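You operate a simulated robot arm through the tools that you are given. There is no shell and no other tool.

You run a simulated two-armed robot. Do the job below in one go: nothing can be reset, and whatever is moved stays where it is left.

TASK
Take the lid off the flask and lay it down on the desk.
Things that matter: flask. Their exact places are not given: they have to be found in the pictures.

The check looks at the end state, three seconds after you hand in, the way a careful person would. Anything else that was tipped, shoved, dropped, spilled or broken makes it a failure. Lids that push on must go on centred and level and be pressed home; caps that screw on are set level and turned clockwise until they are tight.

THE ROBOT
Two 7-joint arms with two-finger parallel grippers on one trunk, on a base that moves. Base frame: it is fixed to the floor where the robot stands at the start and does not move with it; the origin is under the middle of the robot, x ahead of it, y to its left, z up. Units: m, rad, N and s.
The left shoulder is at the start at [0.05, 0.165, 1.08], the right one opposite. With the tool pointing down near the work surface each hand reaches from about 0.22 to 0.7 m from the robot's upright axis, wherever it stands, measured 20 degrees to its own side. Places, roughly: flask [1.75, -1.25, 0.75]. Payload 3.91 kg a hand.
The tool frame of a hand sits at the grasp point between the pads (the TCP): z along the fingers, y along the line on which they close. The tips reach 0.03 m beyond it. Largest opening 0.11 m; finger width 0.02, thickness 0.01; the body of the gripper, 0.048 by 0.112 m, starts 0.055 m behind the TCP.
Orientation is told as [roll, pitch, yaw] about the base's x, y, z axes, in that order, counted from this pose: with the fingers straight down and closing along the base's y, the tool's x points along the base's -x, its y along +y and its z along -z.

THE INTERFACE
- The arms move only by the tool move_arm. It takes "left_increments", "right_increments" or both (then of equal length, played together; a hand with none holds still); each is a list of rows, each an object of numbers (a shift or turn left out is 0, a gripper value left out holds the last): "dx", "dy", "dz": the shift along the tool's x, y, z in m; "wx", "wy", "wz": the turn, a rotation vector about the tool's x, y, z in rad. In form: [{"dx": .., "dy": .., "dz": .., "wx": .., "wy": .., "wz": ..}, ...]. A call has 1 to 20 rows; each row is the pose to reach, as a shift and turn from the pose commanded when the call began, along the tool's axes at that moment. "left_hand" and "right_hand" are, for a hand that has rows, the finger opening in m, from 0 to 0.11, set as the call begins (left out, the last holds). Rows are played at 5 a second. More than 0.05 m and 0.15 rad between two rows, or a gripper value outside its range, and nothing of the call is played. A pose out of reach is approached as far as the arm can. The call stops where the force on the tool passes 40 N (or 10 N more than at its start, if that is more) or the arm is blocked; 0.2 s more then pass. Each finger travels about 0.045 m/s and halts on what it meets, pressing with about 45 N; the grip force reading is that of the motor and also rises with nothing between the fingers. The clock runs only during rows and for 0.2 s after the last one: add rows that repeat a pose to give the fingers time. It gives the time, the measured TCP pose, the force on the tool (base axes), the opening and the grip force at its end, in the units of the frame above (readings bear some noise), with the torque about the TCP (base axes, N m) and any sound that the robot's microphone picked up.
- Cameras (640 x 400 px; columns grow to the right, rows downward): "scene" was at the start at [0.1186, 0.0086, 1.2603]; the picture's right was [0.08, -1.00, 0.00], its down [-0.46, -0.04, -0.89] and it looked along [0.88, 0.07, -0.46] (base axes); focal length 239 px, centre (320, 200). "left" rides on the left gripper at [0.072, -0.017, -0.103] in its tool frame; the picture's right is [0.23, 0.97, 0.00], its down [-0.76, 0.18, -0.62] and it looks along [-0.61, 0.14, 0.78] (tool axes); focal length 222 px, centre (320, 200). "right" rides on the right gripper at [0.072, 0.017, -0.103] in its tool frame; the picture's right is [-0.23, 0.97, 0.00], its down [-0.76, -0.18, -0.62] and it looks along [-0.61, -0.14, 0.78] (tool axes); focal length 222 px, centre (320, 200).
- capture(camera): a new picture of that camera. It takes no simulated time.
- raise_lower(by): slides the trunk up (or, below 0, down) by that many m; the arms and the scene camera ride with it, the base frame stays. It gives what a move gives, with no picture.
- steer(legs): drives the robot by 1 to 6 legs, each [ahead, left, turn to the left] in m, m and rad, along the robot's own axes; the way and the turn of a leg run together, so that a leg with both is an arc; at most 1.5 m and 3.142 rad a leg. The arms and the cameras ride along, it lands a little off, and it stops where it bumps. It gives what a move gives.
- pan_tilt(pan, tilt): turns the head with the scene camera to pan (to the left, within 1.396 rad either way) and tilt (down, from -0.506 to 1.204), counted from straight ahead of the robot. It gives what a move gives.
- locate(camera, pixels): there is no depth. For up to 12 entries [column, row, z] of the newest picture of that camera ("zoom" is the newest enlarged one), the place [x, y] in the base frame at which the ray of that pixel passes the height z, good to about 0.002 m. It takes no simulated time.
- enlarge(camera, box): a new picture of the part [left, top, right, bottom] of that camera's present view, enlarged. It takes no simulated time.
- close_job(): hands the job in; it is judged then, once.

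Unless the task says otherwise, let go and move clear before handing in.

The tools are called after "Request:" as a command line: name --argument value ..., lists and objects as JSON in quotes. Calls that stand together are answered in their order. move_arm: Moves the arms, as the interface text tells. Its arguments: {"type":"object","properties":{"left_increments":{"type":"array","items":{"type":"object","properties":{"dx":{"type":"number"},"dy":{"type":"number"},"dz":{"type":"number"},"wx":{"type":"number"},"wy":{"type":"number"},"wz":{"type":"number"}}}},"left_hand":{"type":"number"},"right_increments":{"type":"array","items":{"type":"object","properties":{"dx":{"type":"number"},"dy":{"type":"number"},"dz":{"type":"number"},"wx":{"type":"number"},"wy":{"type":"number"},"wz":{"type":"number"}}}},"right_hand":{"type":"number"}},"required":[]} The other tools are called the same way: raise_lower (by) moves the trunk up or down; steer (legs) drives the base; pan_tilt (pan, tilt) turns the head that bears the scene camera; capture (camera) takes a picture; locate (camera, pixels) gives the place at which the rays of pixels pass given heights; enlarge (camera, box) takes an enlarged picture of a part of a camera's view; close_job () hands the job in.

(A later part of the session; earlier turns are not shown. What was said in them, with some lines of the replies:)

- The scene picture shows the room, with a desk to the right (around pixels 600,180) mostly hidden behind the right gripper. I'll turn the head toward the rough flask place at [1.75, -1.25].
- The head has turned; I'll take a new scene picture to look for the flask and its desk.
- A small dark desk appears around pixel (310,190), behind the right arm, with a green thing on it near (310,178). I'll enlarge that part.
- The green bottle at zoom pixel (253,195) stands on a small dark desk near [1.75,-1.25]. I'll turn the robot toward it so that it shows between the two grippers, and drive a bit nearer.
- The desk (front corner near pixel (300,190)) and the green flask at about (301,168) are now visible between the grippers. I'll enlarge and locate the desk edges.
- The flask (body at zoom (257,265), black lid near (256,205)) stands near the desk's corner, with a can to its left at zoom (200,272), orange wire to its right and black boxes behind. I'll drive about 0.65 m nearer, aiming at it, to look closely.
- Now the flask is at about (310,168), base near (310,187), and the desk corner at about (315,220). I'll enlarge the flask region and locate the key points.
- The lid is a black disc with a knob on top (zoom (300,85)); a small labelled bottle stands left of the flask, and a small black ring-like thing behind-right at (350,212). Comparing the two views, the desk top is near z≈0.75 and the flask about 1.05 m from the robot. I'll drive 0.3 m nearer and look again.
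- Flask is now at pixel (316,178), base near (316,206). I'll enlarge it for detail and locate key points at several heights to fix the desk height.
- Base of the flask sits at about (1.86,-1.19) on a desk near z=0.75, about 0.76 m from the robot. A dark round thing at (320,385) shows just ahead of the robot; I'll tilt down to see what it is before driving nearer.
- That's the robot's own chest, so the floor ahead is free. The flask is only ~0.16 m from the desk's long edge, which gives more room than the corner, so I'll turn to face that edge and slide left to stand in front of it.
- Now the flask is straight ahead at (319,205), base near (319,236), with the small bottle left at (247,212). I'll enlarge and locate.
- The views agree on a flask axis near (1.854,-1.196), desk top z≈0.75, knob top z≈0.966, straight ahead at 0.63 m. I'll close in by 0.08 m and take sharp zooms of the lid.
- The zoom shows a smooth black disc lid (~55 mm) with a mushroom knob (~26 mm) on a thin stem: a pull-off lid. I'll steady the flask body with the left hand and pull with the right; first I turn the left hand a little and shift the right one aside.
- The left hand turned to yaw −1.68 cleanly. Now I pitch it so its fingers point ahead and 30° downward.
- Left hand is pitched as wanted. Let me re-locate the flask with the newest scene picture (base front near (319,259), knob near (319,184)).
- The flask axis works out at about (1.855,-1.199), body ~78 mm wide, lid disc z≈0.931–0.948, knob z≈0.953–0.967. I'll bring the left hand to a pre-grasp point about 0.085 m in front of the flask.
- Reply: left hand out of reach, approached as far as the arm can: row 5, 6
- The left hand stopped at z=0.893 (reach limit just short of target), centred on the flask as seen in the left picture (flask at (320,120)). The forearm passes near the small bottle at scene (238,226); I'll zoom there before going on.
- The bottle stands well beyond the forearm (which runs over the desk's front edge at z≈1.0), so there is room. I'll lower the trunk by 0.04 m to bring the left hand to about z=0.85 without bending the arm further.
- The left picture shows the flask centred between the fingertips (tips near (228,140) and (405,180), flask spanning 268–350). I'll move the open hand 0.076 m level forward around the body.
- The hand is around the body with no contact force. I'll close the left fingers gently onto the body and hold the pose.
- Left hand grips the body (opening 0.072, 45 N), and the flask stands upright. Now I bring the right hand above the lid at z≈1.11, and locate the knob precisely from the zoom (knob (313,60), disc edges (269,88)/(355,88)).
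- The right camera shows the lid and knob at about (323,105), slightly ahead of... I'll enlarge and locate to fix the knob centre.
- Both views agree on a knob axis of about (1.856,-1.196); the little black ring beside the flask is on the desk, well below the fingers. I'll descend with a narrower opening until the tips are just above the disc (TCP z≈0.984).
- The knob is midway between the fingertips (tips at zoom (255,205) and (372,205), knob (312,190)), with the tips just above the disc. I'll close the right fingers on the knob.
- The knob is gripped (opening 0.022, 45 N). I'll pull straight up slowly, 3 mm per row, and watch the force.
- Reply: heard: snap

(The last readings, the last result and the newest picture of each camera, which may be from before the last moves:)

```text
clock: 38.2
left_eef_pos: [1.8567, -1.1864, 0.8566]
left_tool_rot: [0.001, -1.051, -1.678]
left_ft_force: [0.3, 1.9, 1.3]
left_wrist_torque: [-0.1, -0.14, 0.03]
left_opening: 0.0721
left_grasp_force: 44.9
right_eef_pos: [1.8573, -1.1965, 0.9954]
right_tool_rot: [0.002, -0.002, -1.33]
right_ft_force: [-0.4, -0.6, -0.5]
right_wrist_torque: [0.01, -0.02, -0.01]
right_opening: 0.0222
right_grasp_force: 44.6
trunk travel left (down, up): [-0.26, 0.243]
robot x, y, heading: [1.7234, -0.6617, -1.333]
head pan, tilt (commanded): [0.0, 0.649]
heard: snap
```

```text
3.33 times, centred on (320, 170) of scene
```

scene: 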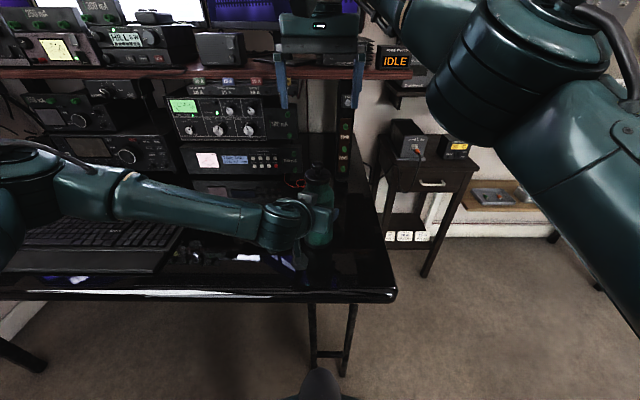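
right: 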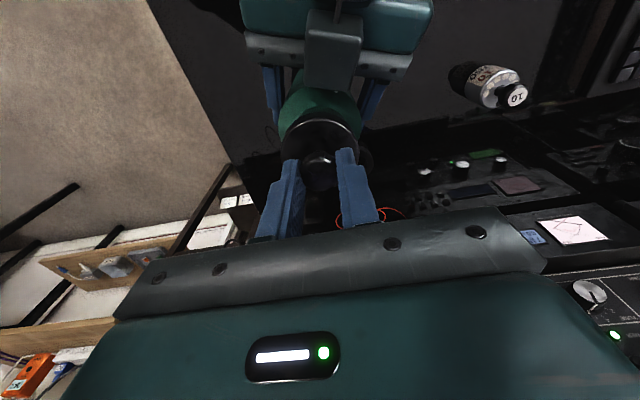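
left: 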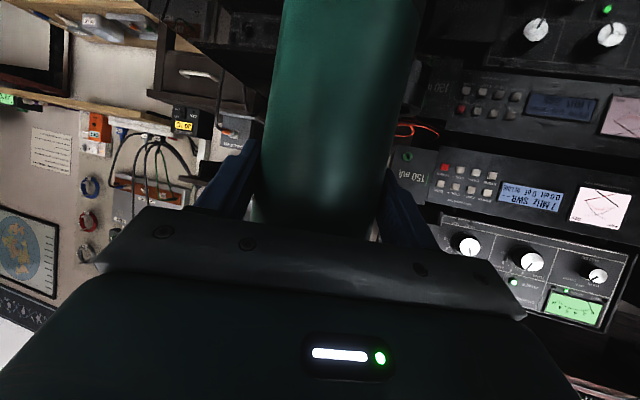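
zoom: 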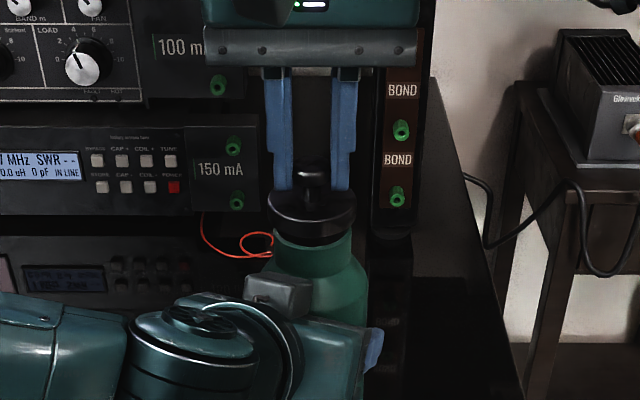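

A "snap" was heard and the lid rose with the hand (disc bottom now above the neck at zoom row ~240), with no load left. I'll lift it further 0.09 m to clear the neck fully.

Request:
move_arm --right_increments '[{"dz": -0.01}, {"dz": -0.025}, {"dz": -0.045}, {"dz": -0.065}, {"dz": -0.085}, {"dz": -0.085}]'

Request:
capture --camera "scene"

Request:
enlarge --camera "scene" --box '[270, 90, 370, 230]'

Request:
capture --camera "right"

```text
clock: 39.6
left_eef_pos: [1.8566, -1.1872, 0.8547]
left_tool_rot: [0.0, -1.049, -1.679]
left_ft_force: [0.9, 0.9, 0.8]
left_wrist_torque: [-0.08, -0.08, 0.06]
left_opening: 0.0722
left_grasp_force: 45.4
right_eef_pos: [1.8571, -1.196, 1.0808]
right_tool_rot: [0.002, -0.001, -1.329]
right_ft_force: [1.0, 0.2, -0.5]
right_wrist_torque: [-0.04, -0.02, -0.02]
right_opening: 0.0223
right_grasp_force: 44.4
trunk travel left (down, up): [-0.26, 0.243]
robot x, y, heading: [1.7224, -0.6635, -1.332]
head pan, tilt (commanded): [0.0, 0.649]
```

```text
taken
```

scene: 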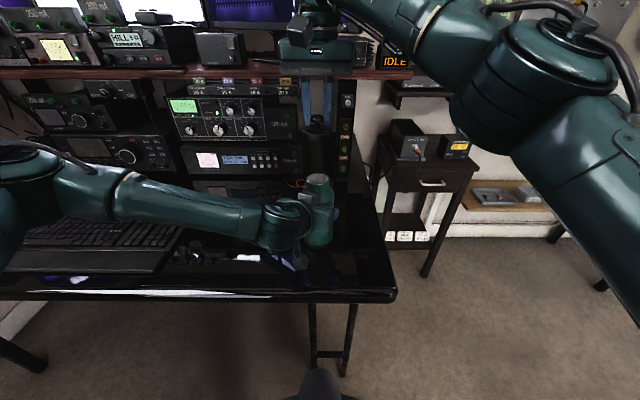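

```text
2.86 times, centred on (320, 160) of scene
```

zoom: 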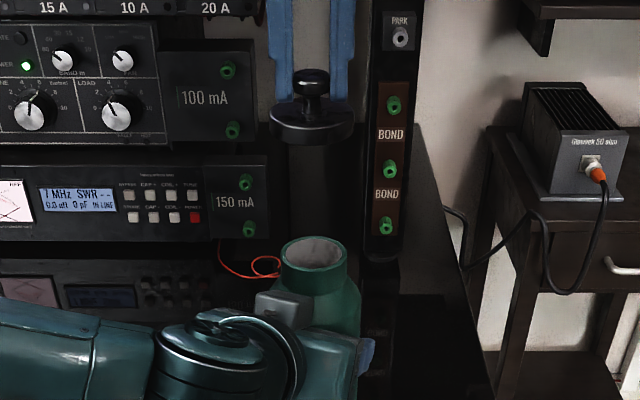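

```text
taken
```

right: 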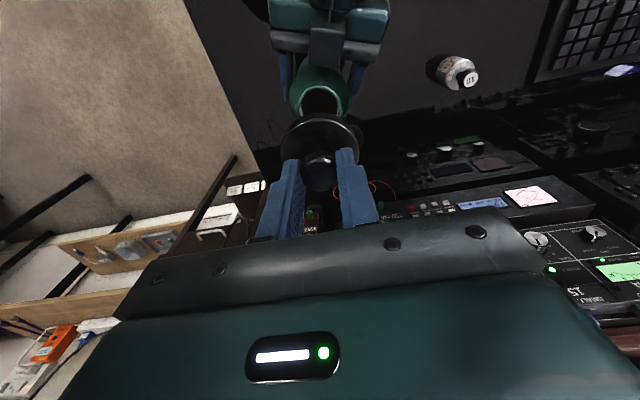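

The lid is free of the flask (open mouth visible at zoom (313,255)) and held level. I'll now open the left hand to release the body while the right holds the lid up out of the way.

Request:
move_arm --left_increments '[{"dx": 0}, {"dx": 0}, {"dx": 0}, {"dx": 0}, {"dx": 0}, {"dx": 0}]' --left_hand 0.11

Request:
capture --camera "left"

Request:
enlarge --camera "scene" --box '[200, 150, 360, 310]'

```text
clock: 41.0
left_eef_pos: [1.8577, -1.1865, 0.8551]
left_tool_rot: [0.002, -1.047, -1.679]
left_ft_force: [0.0, 0.2, -0.9]
left_wrist_torque: [0.02, 0.01, -0.02]
left_opening: 0.1101
left_grasp_force: 0.1
right_eef_pos: [1.8573, -1.1958, 1.0789]
right_tool_rot: [0.001, 0.0, -1.33]
right_ft_force: [0.1, 0.3, 0.1]
right_wrist_torque: [-0.02, -0.01, -0.02]
right_opening: 0.0223
right_grasp_force: 44.9
trunk travel left (down, up): [-0.26, 0.243]
robot x, y, heading: [1.7212, -0.6624, -1.332]
head pan, tilt (commanded): [0.0, 0.649]
```

```text
taken
```

left: 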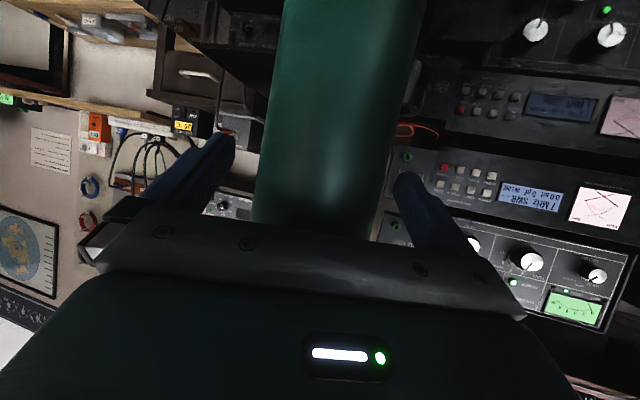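

```text
2.50 times, centred on (280, 230) of scene
```

zoom: 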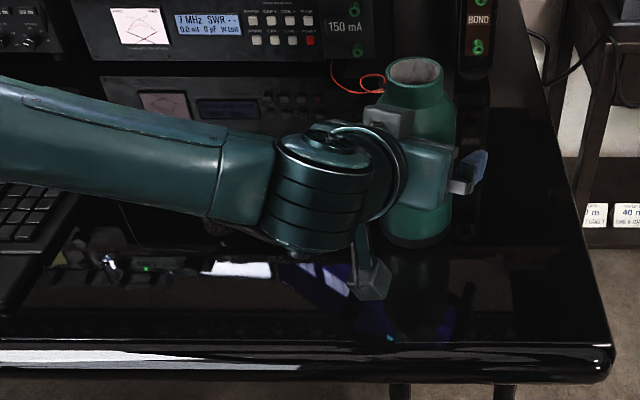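

The left fingers are fully open with no contact force. I'll draw the left hand straight back level, the reverse of its approach.

Request:
move_arm --left_increments '[{"dx": 0.0095, "dy": 0.0, "dz": -0.0164}, {"dx": 0.019, "dy": 0.0, "dz": -0.0328}, {"dx": 0.0284, "dy": 0.0, "dz": -0.0492}, {"dx": 0.0379, "dy": 0.0, "dz": -0.0656}, {"dx": 0.0379, "dy": 0.0, "dz": -0.0656}]' --left_hand 0.11

Request:
capture --camera "left"

```text
clock: 42.2
left_eef_pos: [1.8645, -1.1125, 0.8555]
left_tool_rot: [0.0, -1.047, -1.679]
left_ft_force: [-0.6, 0.7, 0.7]
left_wrist_torque: [0.03, -0.02, 0.01]
left_opening: 0.1102
left_grasp_force: 0.1
right_eef_pos: [1.8569, -1.1955, 1.0801]
right_tool_rot: [0.002, -0.001, -1.33]
right_ft_force: [0.6, 0.2, 1.0]
right_wrist_torque: [-0.01, -0.02, -0.02]
right_opening: 0.0223
right_grasp_force: 45.2
trunk travel left (down, up): [-0.26, 0.243]
robot x, y, heading: [1.723, -0.664, -1.327]
head pan, tilt (commanded): [0.0, 0.649]
```

```text
taken
```

left: 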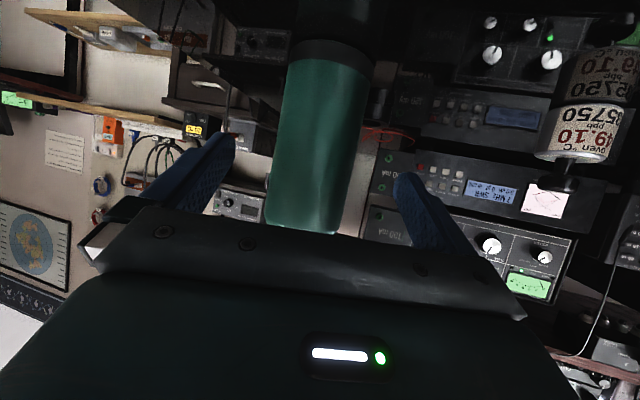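

The hand is clear in front of the upright flask. I'll lift the left hand and shift it left, away from the work area.

Request:
move_arm --left_increments '[{"dx": -0.02, "dy": 0.006, "dz": -0.021}, {"dx": -0.04, "dy": 0.02, "dz": -0.042}, {"dx": -0.06, "dy": 0.04, "dz": -0.062}, {"dx": -0.078, "dy": 0.06, "dz": -0.081}, {"dx": -0.09, "dy": 0.085, "dz": -0.1}, {"dx": -0.1, "dy": 0.11, "dz": -0.12}]'

Request:
capture --camera "scene"

```text
clock: 43.6
left_eef_pos: [1.9814, -1.0667, 1.0013]
left_tool_rot: [0.002, -1.049, -1.68]
left_ft_force: [0.0, 0.3, -0.7]
left_wrist_torque: [0.01, -0.01, -0.01]
left_opening: 0.1102
left_grasp_force: 0.1
right_eef_pos: [1.8565, -1.1963, 1.0788]
right_tool_rot: [0.002, -0.002, -1.33]
right_ft_force: [-0.3, 1.3, -0.7]
right_wrist_torque: [-0.01, -0.01, -0.03]
right_opening: 0.0219
right_grasp_force: 44.8
trunk travel left (down, up): [-0.26, 0.243]
robot x, y, heading: [1.7182, -0.6657, -1.329]
head pan, tilt (commanded): [0.0, 0.649]
```

```text
taken
```

scene: 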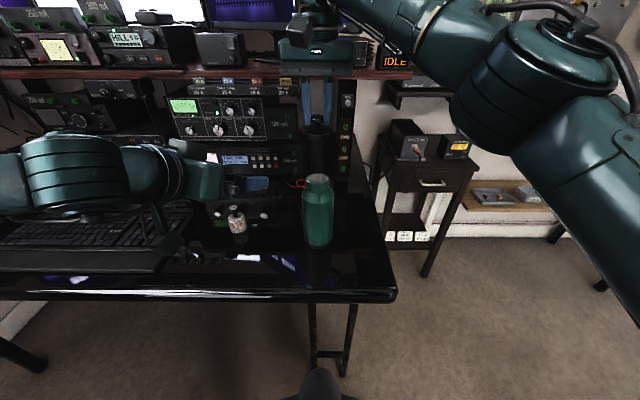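

Left hand is clear, and the small bottle (238,222) and flask (318,210) stand upright. I'll check the free desk spot to the front-right of the flask, and carry the lid over it at height.

Request:
locate --camera "scene" --pixels '[[396, 290, 0.75], [380, 220, 0.75], [367, 170, 0.75], [318, 245, 0.75], [350, 270, 0.75], [200, 292, 0.75]]'

Request:
move_arm --right_increments '[{"dx": 0.028, "dy": -0.0318}, {"dx": 0.056, "dy": -0.0635}, {"dx": 0.084, "dy": -0.0953}, {"dx": 0.084, "dy": -0.0953}]'

Request:
capture --camera "right"

Request:
capture --camera "scene"

```text
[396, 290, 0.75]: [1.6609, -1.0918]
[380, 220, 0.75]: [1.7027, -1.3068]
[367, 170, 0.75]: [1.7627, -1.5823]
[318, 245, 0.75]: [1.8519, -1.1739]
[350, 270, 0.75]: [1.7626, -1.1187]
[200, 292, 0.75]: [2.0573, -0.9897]
```

```text
clock: 44.6
left_eef_pos: [1.9819, -1.0681, 1.0008]
left_tool_rot: [0.001, -1.049, -1.678]
left_ft_force: [0.8, 0.0, -0.6]
left_wrist_torque: [0.01, -0.02, 0.03]
left_opening: 0.1097
left_grasp_force: 0.0
right_eef_pos: [1.7438, -1.1376, 1.0794]
right_tool_rot: [0.001, 0.001, -1.328]
right_ft_force: [-0.2, -0.1, -1.5]
right_wrist_torque: [0.0, 0.02, -0.02]
right_opening: 0.0223
right_grasp_force: 44.6
trunk travel left (down, up): [-0.26, 0.243]
robot x, y, heading: [1.7202, -0.6619, -1.325]
head pan, tilt (commanded): [0.0, 0.649]
```

```text
taken
```

right: 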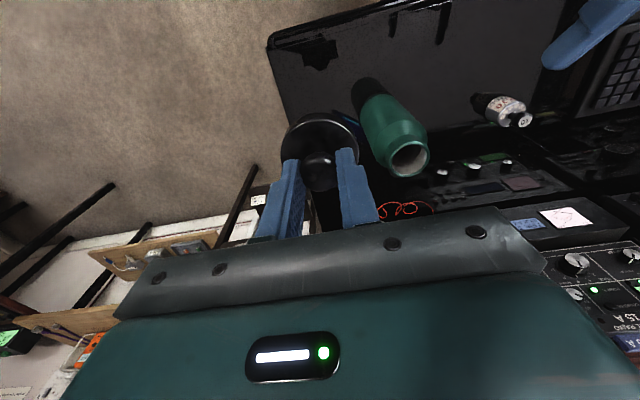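

```text
taken
```

scene: 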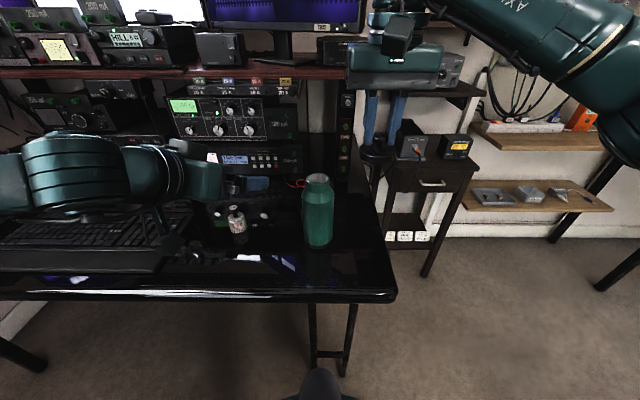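

The lid hangs over free desk, ~0.07 m inside both edges (corner located at (1.661,-1.092)). I'll zoom on the lid to see its underside depth before lowering.

Request:
enlarge --camera "scene" --box '[340, 120, 420, 180]'

```text
6.67 times, centred on (380, 150) of scene
```

zoom: 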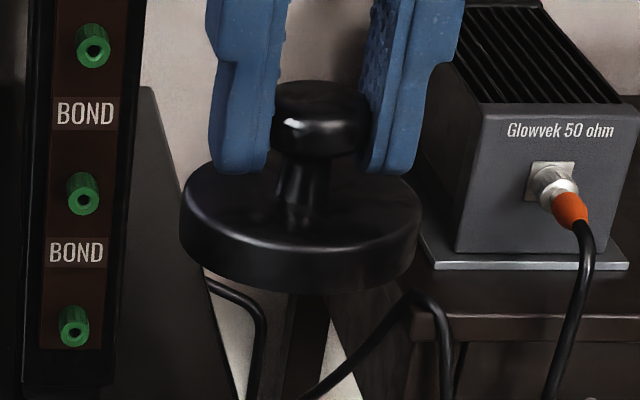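

The lid is a flat-bottomed disc ~12 mm thick, its bottom about 0.052 m below the TCP, so it should touch the desk at TCP z≈0.80. I'll lower it to z≈0.825 first.

Request:
move_arm --right_increments '[{"dz": 0.03}, {"dz": 0.065}, {"dz": 0.1}, {"dz": 0.135}, {"dz": 0.17}, {"dz": 0.2}, {"dz": 0.225}, {"dz": 0.242}, {"dz": 0.252}, {"dz": 0.254}]'

Request:
capture --camera "scene"

Request:
enlarge --camera "scene" --box '[300, 190, 400, 300]'

Request:
capture --camera "right"

```text
clock: 46.8
left_eef_pos: [1.9812, -1.0674, 0.9996]
left_tool_rot: [0.003, -1.048, -1.678]
left_ft_force: [0.7, -0.2, 0.2]
left_wrist_torque: [-0.01, -0.02, 0.01]
left_opening: 0.1102
left_grasp_force: 0.0
right_eef_pos: [1.7449, -1.1389, 0.8244]
right_tool_rot: [0.003, -0.003, -1.329]
right_ft_force: [-0.5, 0.6, -0.6]
right_wrist_torque: [0.01, 0.01, 0.0]
right_opening: 0.0223
right_grasp_force: 44.9
trunk travel left (down, up): [-0.26, 0.243]
robot x, y, heading: [1.7187, -0.6613, -1.329]
head pan, tilt (commanded): [0.0, 0.649]
```

```text
taken
```

scene: 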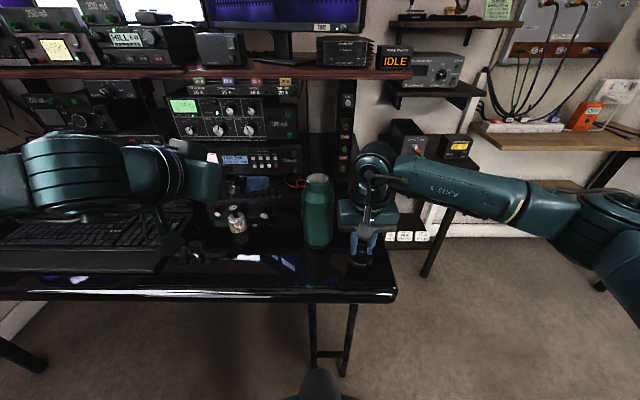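

```text
3.64 times, centred on (350, 245) of scene
```

zoom: 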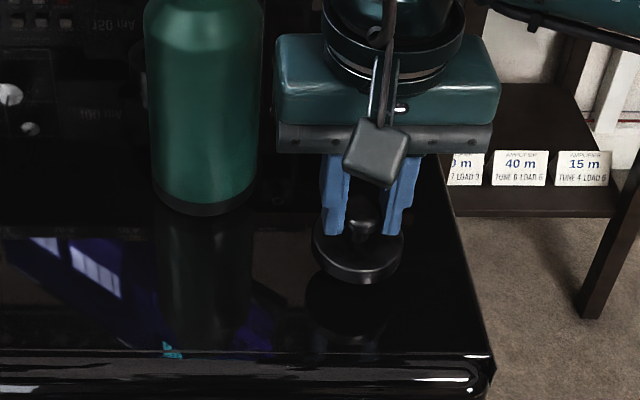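

```text
taken
```

right: 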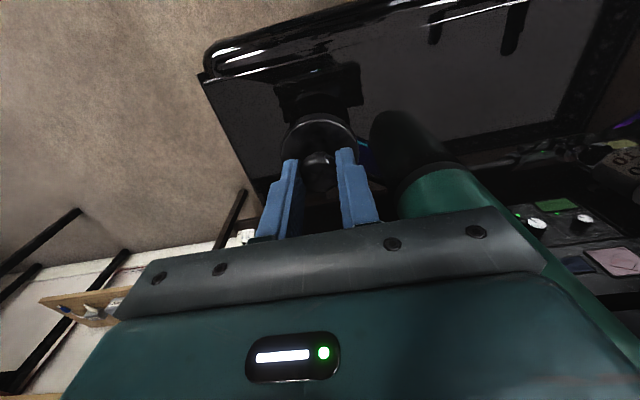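

The lid is just above the desk (its reflection is at zoom (350,310), lid at (357,255)), well clear of the flask. I'll lower in small steps and watch for contact force.

Request:
move_arm --right_increments '[{"dz": 0.003}, {"dz": 0.006}, {"dz": 0.009}, {"dz": 0.012}, {"dz": 0.014}, {"dz": 0.014}]'

Request:
enlarge --camera "scene" --box '[320, 220, 400, 290]'

```text
clock: 48.2
left_eef_pos: [1.9808, -1.0685, 0.9998]
left_tool_rot: [0.002, -1.05, -1.679]
left_ft_force: [-0.8, -0.2, -0.6]
left_wrist_torque: [-0.02, 0.02, -0.01]
left_opening: 0.11
left_grasp_force: 0.0
right_eef_pos: [1.7455, -1.1386, 0.8107]
right_tool_rot: [0.001, 0.0, -1.33]
right_ft_force: [0.1, 0.0, 0.0]
right_wrist_torque: [0.01, -0.02, 0.0]
right_opening: 0.0223
right_grasp_force: 44.4
trunk travel left (down, up): [-0.26, 0.243]
robot x, y, heading: [1.7249, -0.6646, -1.325]
head pan, tilt (commanded): [0.0, 0.649]
```

```text
5.71 times, centred on (360, 255) of scene
```

zoom: 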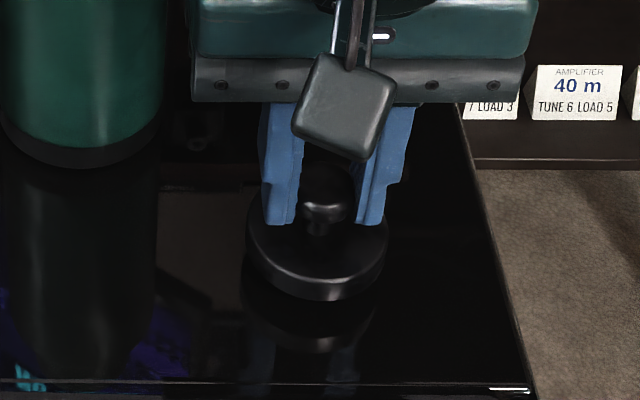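

No contact yet at z=0.811. I'll go on down in 1.5 mm steps.

Request:
move_arm --right_increments '[{"dz": 0.0015}, {"dz": 0.003}, {"dz": 0.0045}, {"dz": 0.006}, {"dz": 0.006}]'

Request:
enlarge --camera "scene" --box '[320, 220, 400, 290]'

```text
clock: 49.4
left_eef_pos: [1.9819, -1.0677, 1.0009]
left_tool_rot: [0.001, -1.049, -1.679]
left_ft_force: [0.6, 0.7, -0.4]
left_wrist_torque: [-0.01, 0.0, 0.0]
left_opening: 0.1098
left_grasp_force: 0.0
right_eef_pos: [1.7448, -1.137, 0.8049]
right_tool_rot: [0.002, -0.002, -1.329]
right_ft_force: [-0.5, 0.2, -0.1]
right_wrist_torque: [-0.01, -0.03, -0.01]
right_opening: 0.0231
right_grasp_force: 45.2
trunk travel left (down, up): [-0.26, 0.243]
robot x, y, heading: [1.7221, -0.663, -1.326]
head pan, tilt (commanded): [0.0, 0.649]
```

```text
5.71 times, centred on (360, 255) of scene
```

zoom: 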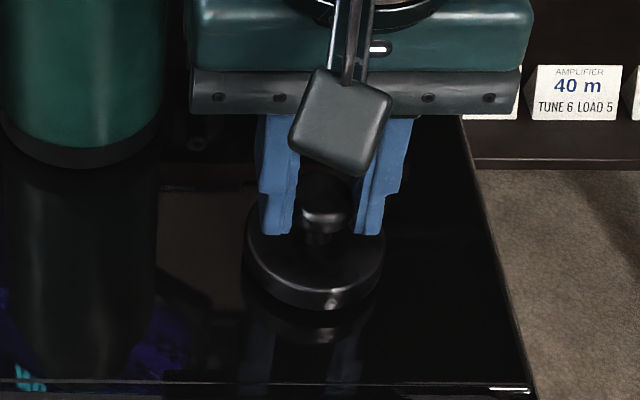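

Still no force at z=0.805; the gap to the reflection is nearly shut. I'll continue in 1 mm steps.

Request:
move_arm --right_increments '[{"dz": 0.001}, {"dz": 0.002}, {"dz": 0.003}, {"dz": 0.003}]'

Request:
enlarge --camera "scene" --box '[320, 220, 400, 290]'

```text
clock: 50.4
left_eef_pos: [1.9806, -1.0668, 1.0006]
left_tool_rot: [0.003, -1.05, -1.678]
left_ft_force: [0.0, 0.0, -0.6]
left_wrist_torque: [0.01, -0.03, -0.03]
left_opening: 0.1096
left_grasp_force: 0.0
right_eef_pos: [1.7452, -1.1383, 0.8016]
right_tool_rot: [0.002, 0.0, -1.331]
right_ft_force: [-0.3, -0.4, -1.0]
right_wrist_torque: [-0.03, -0.02, -0.03]
right_opening: 0.0234
right_grasp_force: 44.4
trunk travel left (down, up): [-0.26, 0.243]
robot x, y, heading: [1.7177, -0.6637, -1.329]
head pan, tilt (commanded): [0.0, 0.649]
```

```text
5.71 times, centred on (360, 255) of scene
```

zoom: 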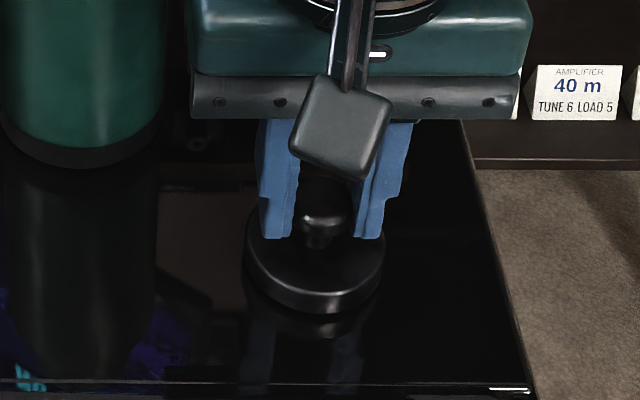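

Contact force is still near zero at z=0.802 and the lid still moves with the fingers. A few more 1 mm steps.

Request:
move_arm --right_increments '[{"dz": 0.001}, {"dz": 0.002}, {"dz": 0.003}, {"dz": 0.003}]'

Request:
enlarge --camera "scene" --box '[335, 230, 385, 280]'

```text
clock: 51.4
left_eef_pos: [1.9812, -1.0684, 0.9995]
left_tool_rot: [0.002, -1.048, -1.679]
left_ft_force: [0.4, -0.1, 0.2]
left_wrist_torque: [-0.01, -0.01, 0.0]
left_opening: 0.11
left_grasp_force: 0.1
right_eef_pos: [1.7457, -1.137, 0.7986]
right_tool_rot: [0.002, -0.002, -1.328]
right_ft_force: [-0.2, -0.6, 0.4]
right_wrist_torque: [-0.02, 0.05, -0.01]
right_opening: 0.0233
right_grasp_force: 45.7
trunk travel left (down, up): [-0.26, 0.243]
robot x, y, heading: [1.7206, -0.6655, -1.329]
head pan, tilt (commanded): [0.0, 0.649]
```

```text
8.00 times, centred on (360, 255) of scene
```

zoom: 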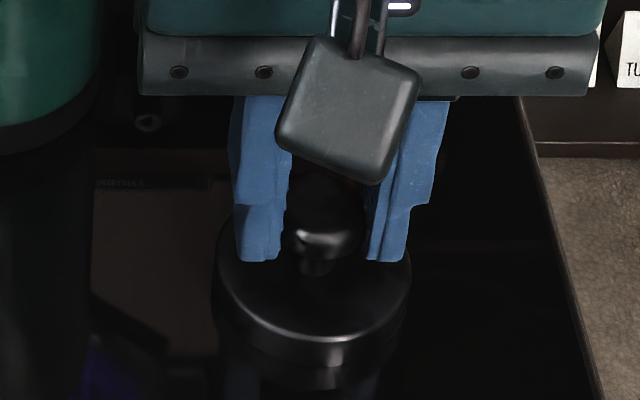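

The disc looks level and still no contact at z=0.7986. Continue down in 1 mm steps.

Request:
move_arm --right_increments '[{"dz": 0.001}, {"dz": 0.002}, {"dz": 0.003}, {"dz": 0.003}]'

Request:
enlarge --camera "scene" --box '[335, 230, 385, 280]'

Request:
enlarge --camera "right" --box '[260, 60, 380, 200]'

```text
clock: 52.4
left_eef_pos: [1.9802, -1.0663, 1.0023]
left_tool_rot: [0.003, -1.051, -1.68]
left_ft_force: [0.5, -0.2, -0.2]
left_wrist_torque: [-0.02, 0.0, -0.03]
left_opening: 0.11
left_grasp_force: 0.1
right_eef_pos: [1.7442, -1.1387, 0.7977]
right_tool_rot: [0.005, -0.007, -1.329]
right_ft_force: [-4.3, -1.9, 23.9]
right_wrist_torque: [0.05, 0.1, -0.01]
right_opening: 0.0231
right_grasp_force: 45.0
trunk travel left (down, up): [-0.26, 0.243]
robot x, y, heading: [1.7183, -0.6634, -1.323]
head pan, tilt (commanded): [0.0, 0.649]
```

```text
8.00 times, centred on (360, 255) of scene
```

zoom: 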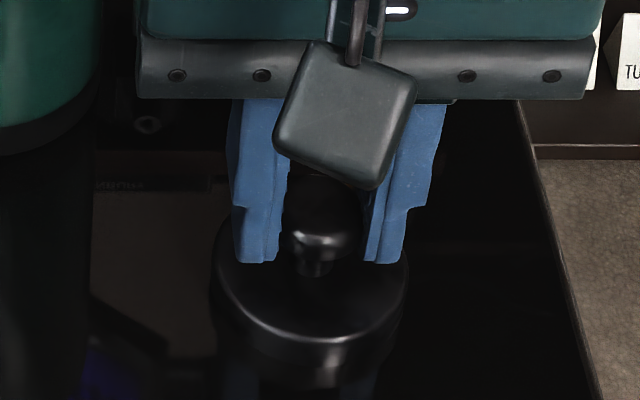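

```text
2.86 times, centred on (320, 130) of right
```

zoom: 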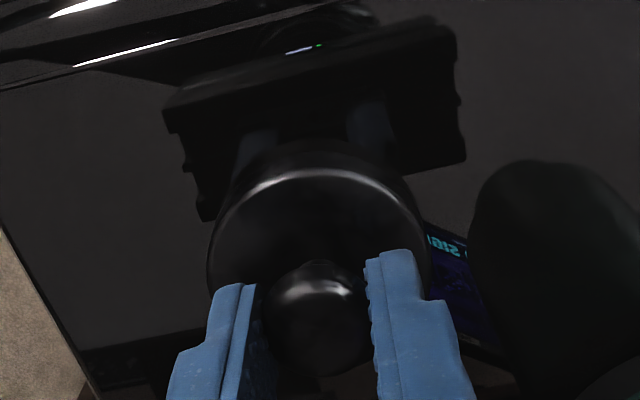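

Contact: 24 N upward at z≈0.798, so the lid sits on the desk. I'll ease up 2 mm to relieve the force, then open the fingers moderately.

Request:
move_arm --right_increments '[{"dz": -0.001}, {"dz": -0.002}, {"dz": -0.002}]'

```text
clock: 53.2
left_eef_pos: [1.9806, -1.0675, 0.9998]
left_tool_rot: [0.002, -1.048, -1.679]
left_ft_force: [-0.2, -1.0, 0.7]
left_wrist_torque: [-0.01, -0.02, 0.01]
left_opening: 0.1099
left_grasp_force: 0.0
right_eef_pos: [1.7455, -1.1378, 0.7977]
right_tool_rot: [0.002, -0.003, -1.328]
right_ft_force: [-0.4, -4.3, 16.9]
right_wrist_torque: [-0.22, -0.07, 0.01]
right_opening: 0.0235
right_grasp_force: 45.2
trunk travel left (down, up): [-0.26, 0.243]
robot x, y, heading: [1.7207, -0.6637, -1.328]
head pan, tilt (commanded): [0.0, 0.649]
```

Still 17 N; I'll ease another 1 mm up.

Request:
move_arm --right_increments '[{"dz": -0.0005}, {"dz": -0.001}, {"dz": -0.001}]'

```text
clock: 54.0
left_eef_pos: [1.982, -1.0663, 1.001]
left_tool_rot: [0.001, -1.047, -1.68]
left_ft_force: [0.9, -0.4, 0.1]
left_wrist_torque: [0.02, -0.02, -0.03]
left_opening: 0.1099
left_grasp_force: 0.0
right_eef_pos: [1.7449, -1.1364, 0.799]
right_tool_rot: [0.001, -0.002, -1.329]
right_ft_force: [1.4, -5.2, 11.3]
right_wrist_torque: [-0.2, -0.1, -0.04]
right_opening: 0.0235
right_grasp_force: 45.0
trunk travel left (down, up): [-0.26, 0.243]
robot x, y, heading: [1.7202, -0.6636, -1.333]
head pan, tilt (commanded): [0.0, 0.649]
```

11 N left with a small sideways part; ease 1 mm more.

Request:
move_arm --right_increments '[{"dz": -0.0005}, {"dz": -0.001}, {"dz": -0.001}]'

Request:
enlarge --camera "scene" --box '[335, 230, 385, 280]'

```text
clock: 54.8
left_eef_pos: [1.9808, -1.0671, 1.0]
left_tool_rot: [0.001, -1.05, -1.68]
left_ft_force: [-0.7, 0.1, 0.3]
left_wrist_torque: [0.01, -0.04, 0.0]
left_opening: 0.1099
left_grasp_force: 0.1
right_eef_pos: [1.7451, -1.1372, 0.7985]
right_tool_rot: [0.0, 0.002, -1.33]
right_ft_force: [0.3, -0.1, -0.4]
right_wrist_torque: [-0.05, 0.01, 0.02]
right_opening: 0.0232
right_grasp_force: 45.6
trunk travel left (down, up): [-0.26, 0.243]
robot x, y, heading: [1.7207, -0.6633, -1.336]
head pan, tilt (commanded): [0.0, 0.649]
```

```text
8.00 times, centred on (360, 255) of scene
```

zoom: 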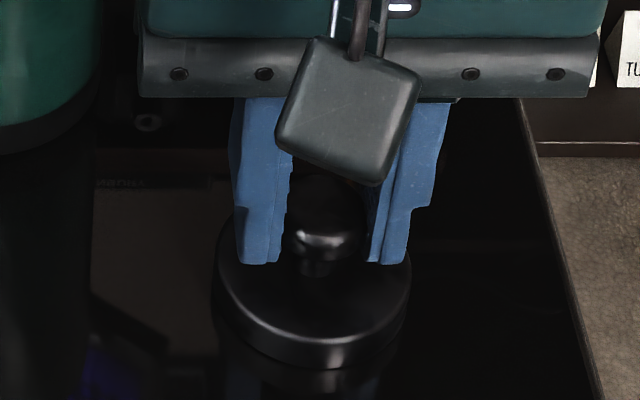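

The force is gone and the lid rests just on the desk. I'll open the right fingers to 0.06 to let go, holding the pose.

Request:
move_arm --right_increments '[{"dz": 0}, {"dz": 0}, {"dz": 0}, {"dz": 0}, {"dz": 0}]' --right_hand 0.06

Request:
enlarge --camera "scene" --box '[320, 220, 400, 290]'

```text
clock: 56.0
left_eef_pos: [1.9817, -1.0669, 1.0007]
left_tool_rot: [0.001, -1.048, -1.68]
left_ft_force: [-0.5, -0.5, -0.3]
left_wrist_torque: [0.02, 0.02, 0.0]
left_opening: 0.11
left_grasp_force: 0.1
right_eef_pos: [1.7459, -1.1374, 0.7995]
right_tool_rot: [0.001, -0.002, -1.33]
right_ft_force: [0.0, -1.0, 0.3]
right_wrist_torque: [-0.01, -0.03, 0.0]
right_opening: 0.0601
right_grasp_force: 0.1
trunk travel left (down, up): [-0.26, 0.243]
robot x, y, heading: [1.7178, -0.6642, -1.333]
head pan, tilt (commanded): [0.0, 0.649]
```

```text
5.71 times, centred on (360, 255) of scene
```

zoom: 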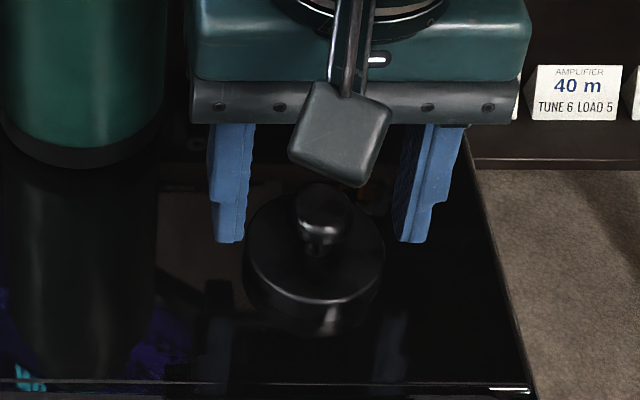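

The lid lies flat on the desk, free of the fingers (lid centre at zoom (315,255)). I'll lift the right hand straight up.

Request:
move_arm --right_increments '[{"dz": -0.01}, {"dz": -0.035}, {"dz": -0.07}, {"dz": -0.11}, {"dz": -0.15}, {"dz": -0.19}, {"dz": -0.23}, {"dz": -0.26}]'

Request:
capture --camera "scene"

Request:
capture --camera "right"

Request:
enlarge --camera "scene" --box '[210, 160, 410, 310]'

```text
clock: 57.8
left_eef_pos: [1.9816, -1.068, 1.0019]
left_tool_rot: [0.002, -1.049, -1.68]
left_ft_force: [0.4, 0.4, 0.2]
left_wrist_torque: [-0.02, 0.0, 0.0]
left_opening: 0.1098
left_grasp_force: 0.1
right_eef_pos: [1.7454, -1.1375, 1.0627]
right_tool_rot: [0.002, -0.003, -1.33]
right_ft_force: [0.4, 0.0, 0.8]
right_wrist_torque: [-0.01, 0.02, -0.01]
right_opening: 0.0601
right_grasp_force: 0.0
trunk travel left (down, up): [-0.26, 0.243]
robot x, y, heading: [1.7216, -0.6605, -1.331]
head pan, tilt (commanded): [0.0, 0.649]
```

```text
taken
```

scene: 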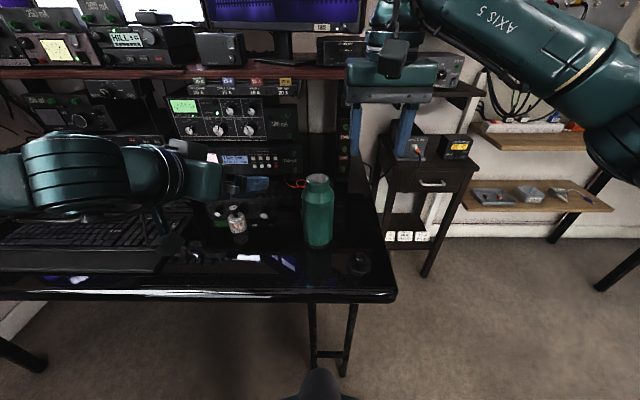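

```text
taken
```

right: 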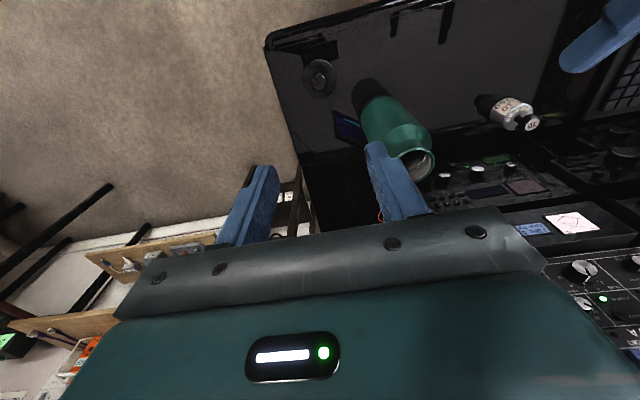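

```text
2.67 times, centred on (310, 235) of scene
```

zoom: 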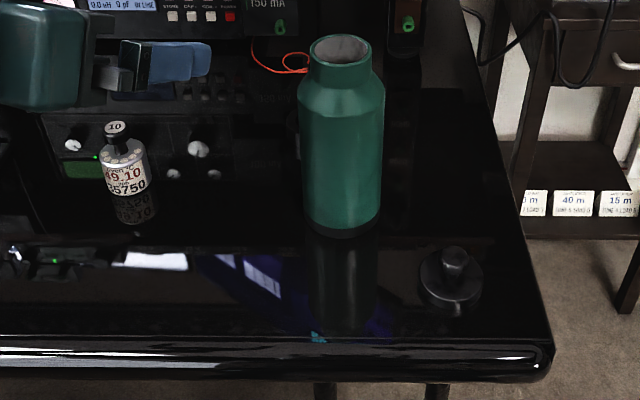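

The lid lies flat at zoom (450,275), the flask stands open and upright, and the small bottle is untouched. I'll lift the left hand clear and back the robot away a little.

Request:
move_arm --left_increments '[{"dx": -0.026, "dz": -0.015}, {"dx": -0.052, "dz": -0.03}, {"dx": -0.078, "dz": -0.045}]'

Request:
steer --legs '[[-0.2, 0.0, 0.0]]'

Request:
capture --camera "scene"

Request:
enlarge --camera "scene" --box '[210, 130, 410, 280]'

```text
clock: 58.6
left_eef_pos: [1.9811, -1.0686, 1.092]
left_tool_rot: [0.002, -1.047, -1.68]
left_ft_force: [0.5, 1.1, -0.5]
left_wrist_torque: [0.03, -0.03, -0.03]
left_opening: 0.11
left_grasp_force: 0.0
right_eef_pos: [1.745, -1.1377, 1.0615]
right_tool_rot: [0.002, -0.003, -1.329]
right_ft_force: [1.1, 0.3, 0.5]
right_wrist_torque: [0.0, -0.01, -0.04]
right_opening: 0.06
right_grasp_force: 0.1
trunk travel left (down, up): [-0.26, 0.243]
robot x, y, heading: [1.7206, -0.6645, -1.33]
head pan, tilt (commanded): [0.0, 0.649]
```

```text
clock: 60.2
left_eef_pos: [1.9335, -0.8744, 1.092]
left_tool_rot: [0.002, -1.05, -1.678]
left_ft_force: [-1.0, 0.2, -0.1]
left_wrist_torque: [-0.04, 0.02, -0.02]
left_opening: 0.1099
left_grasp_force: 0.1
right_eef_pos: [1.6982, -0.944, 1.0619]
right_tool_rot: [0.001, -0.001, -1.331]
right_ft_force: [0.5, -0.3, -0.1]
right_wrist_torque: [-0.03, -0.03, 0.04]
right_opening: 0.06
right_grasp_force: 0.1
trunk travel left (down, up): [-0.26, 0.243]
robot x, y, heading: [1.6725, -0.4721, -1.33]
head pan, tilt (commanded): [0.0, 0.649]
```

```text
taken
```

scene: 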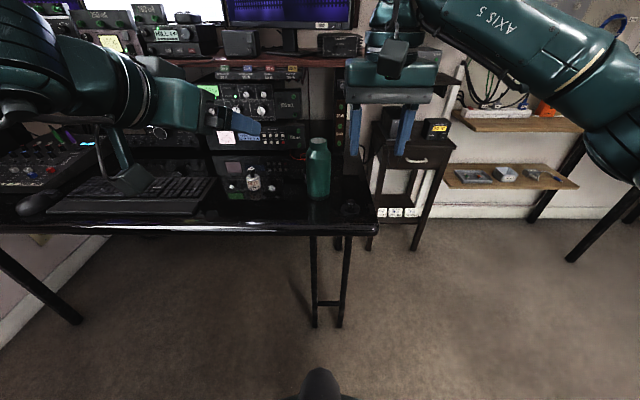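

```text
2.67 times, centred on (310, 205) of scene
```

zoom: 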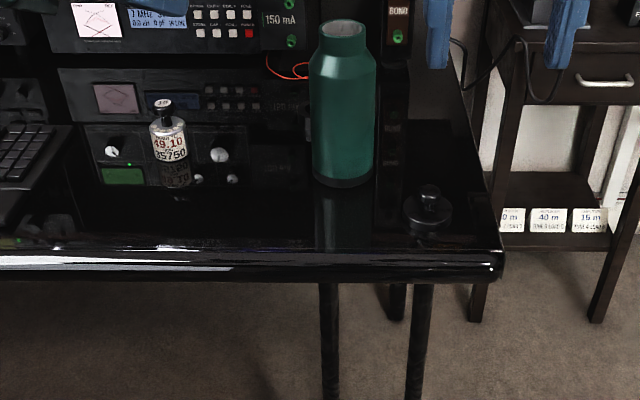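

The final pictures show the flask open and upright (zoom (343,110)) and the lid lying flat on the desk (zoom (428,212)). The bottle, keyboard and instruments are undisturbed, and both hands are clear. I'm handing in.

Request:
close_job

```text
The job is handed in.
```

The lid is off the flask and lies flat on the desk, knob up, about 7 cm in from both edges near the front-right corner. The job is handed in, but I haven't seen a result from the check.

- **Removal:** the left hand held the flask body while the right hand pulled the lid up by its knob. It came off with a snap.
- **Flask:** it stands open and upright where it was.
- **Everything else:** the last pictures show the small bottle, keyboard and instruments undisturbed.
- **Robot:** both hands let go and moved clear, and the robot backed off about 0.2 m before I handed in.
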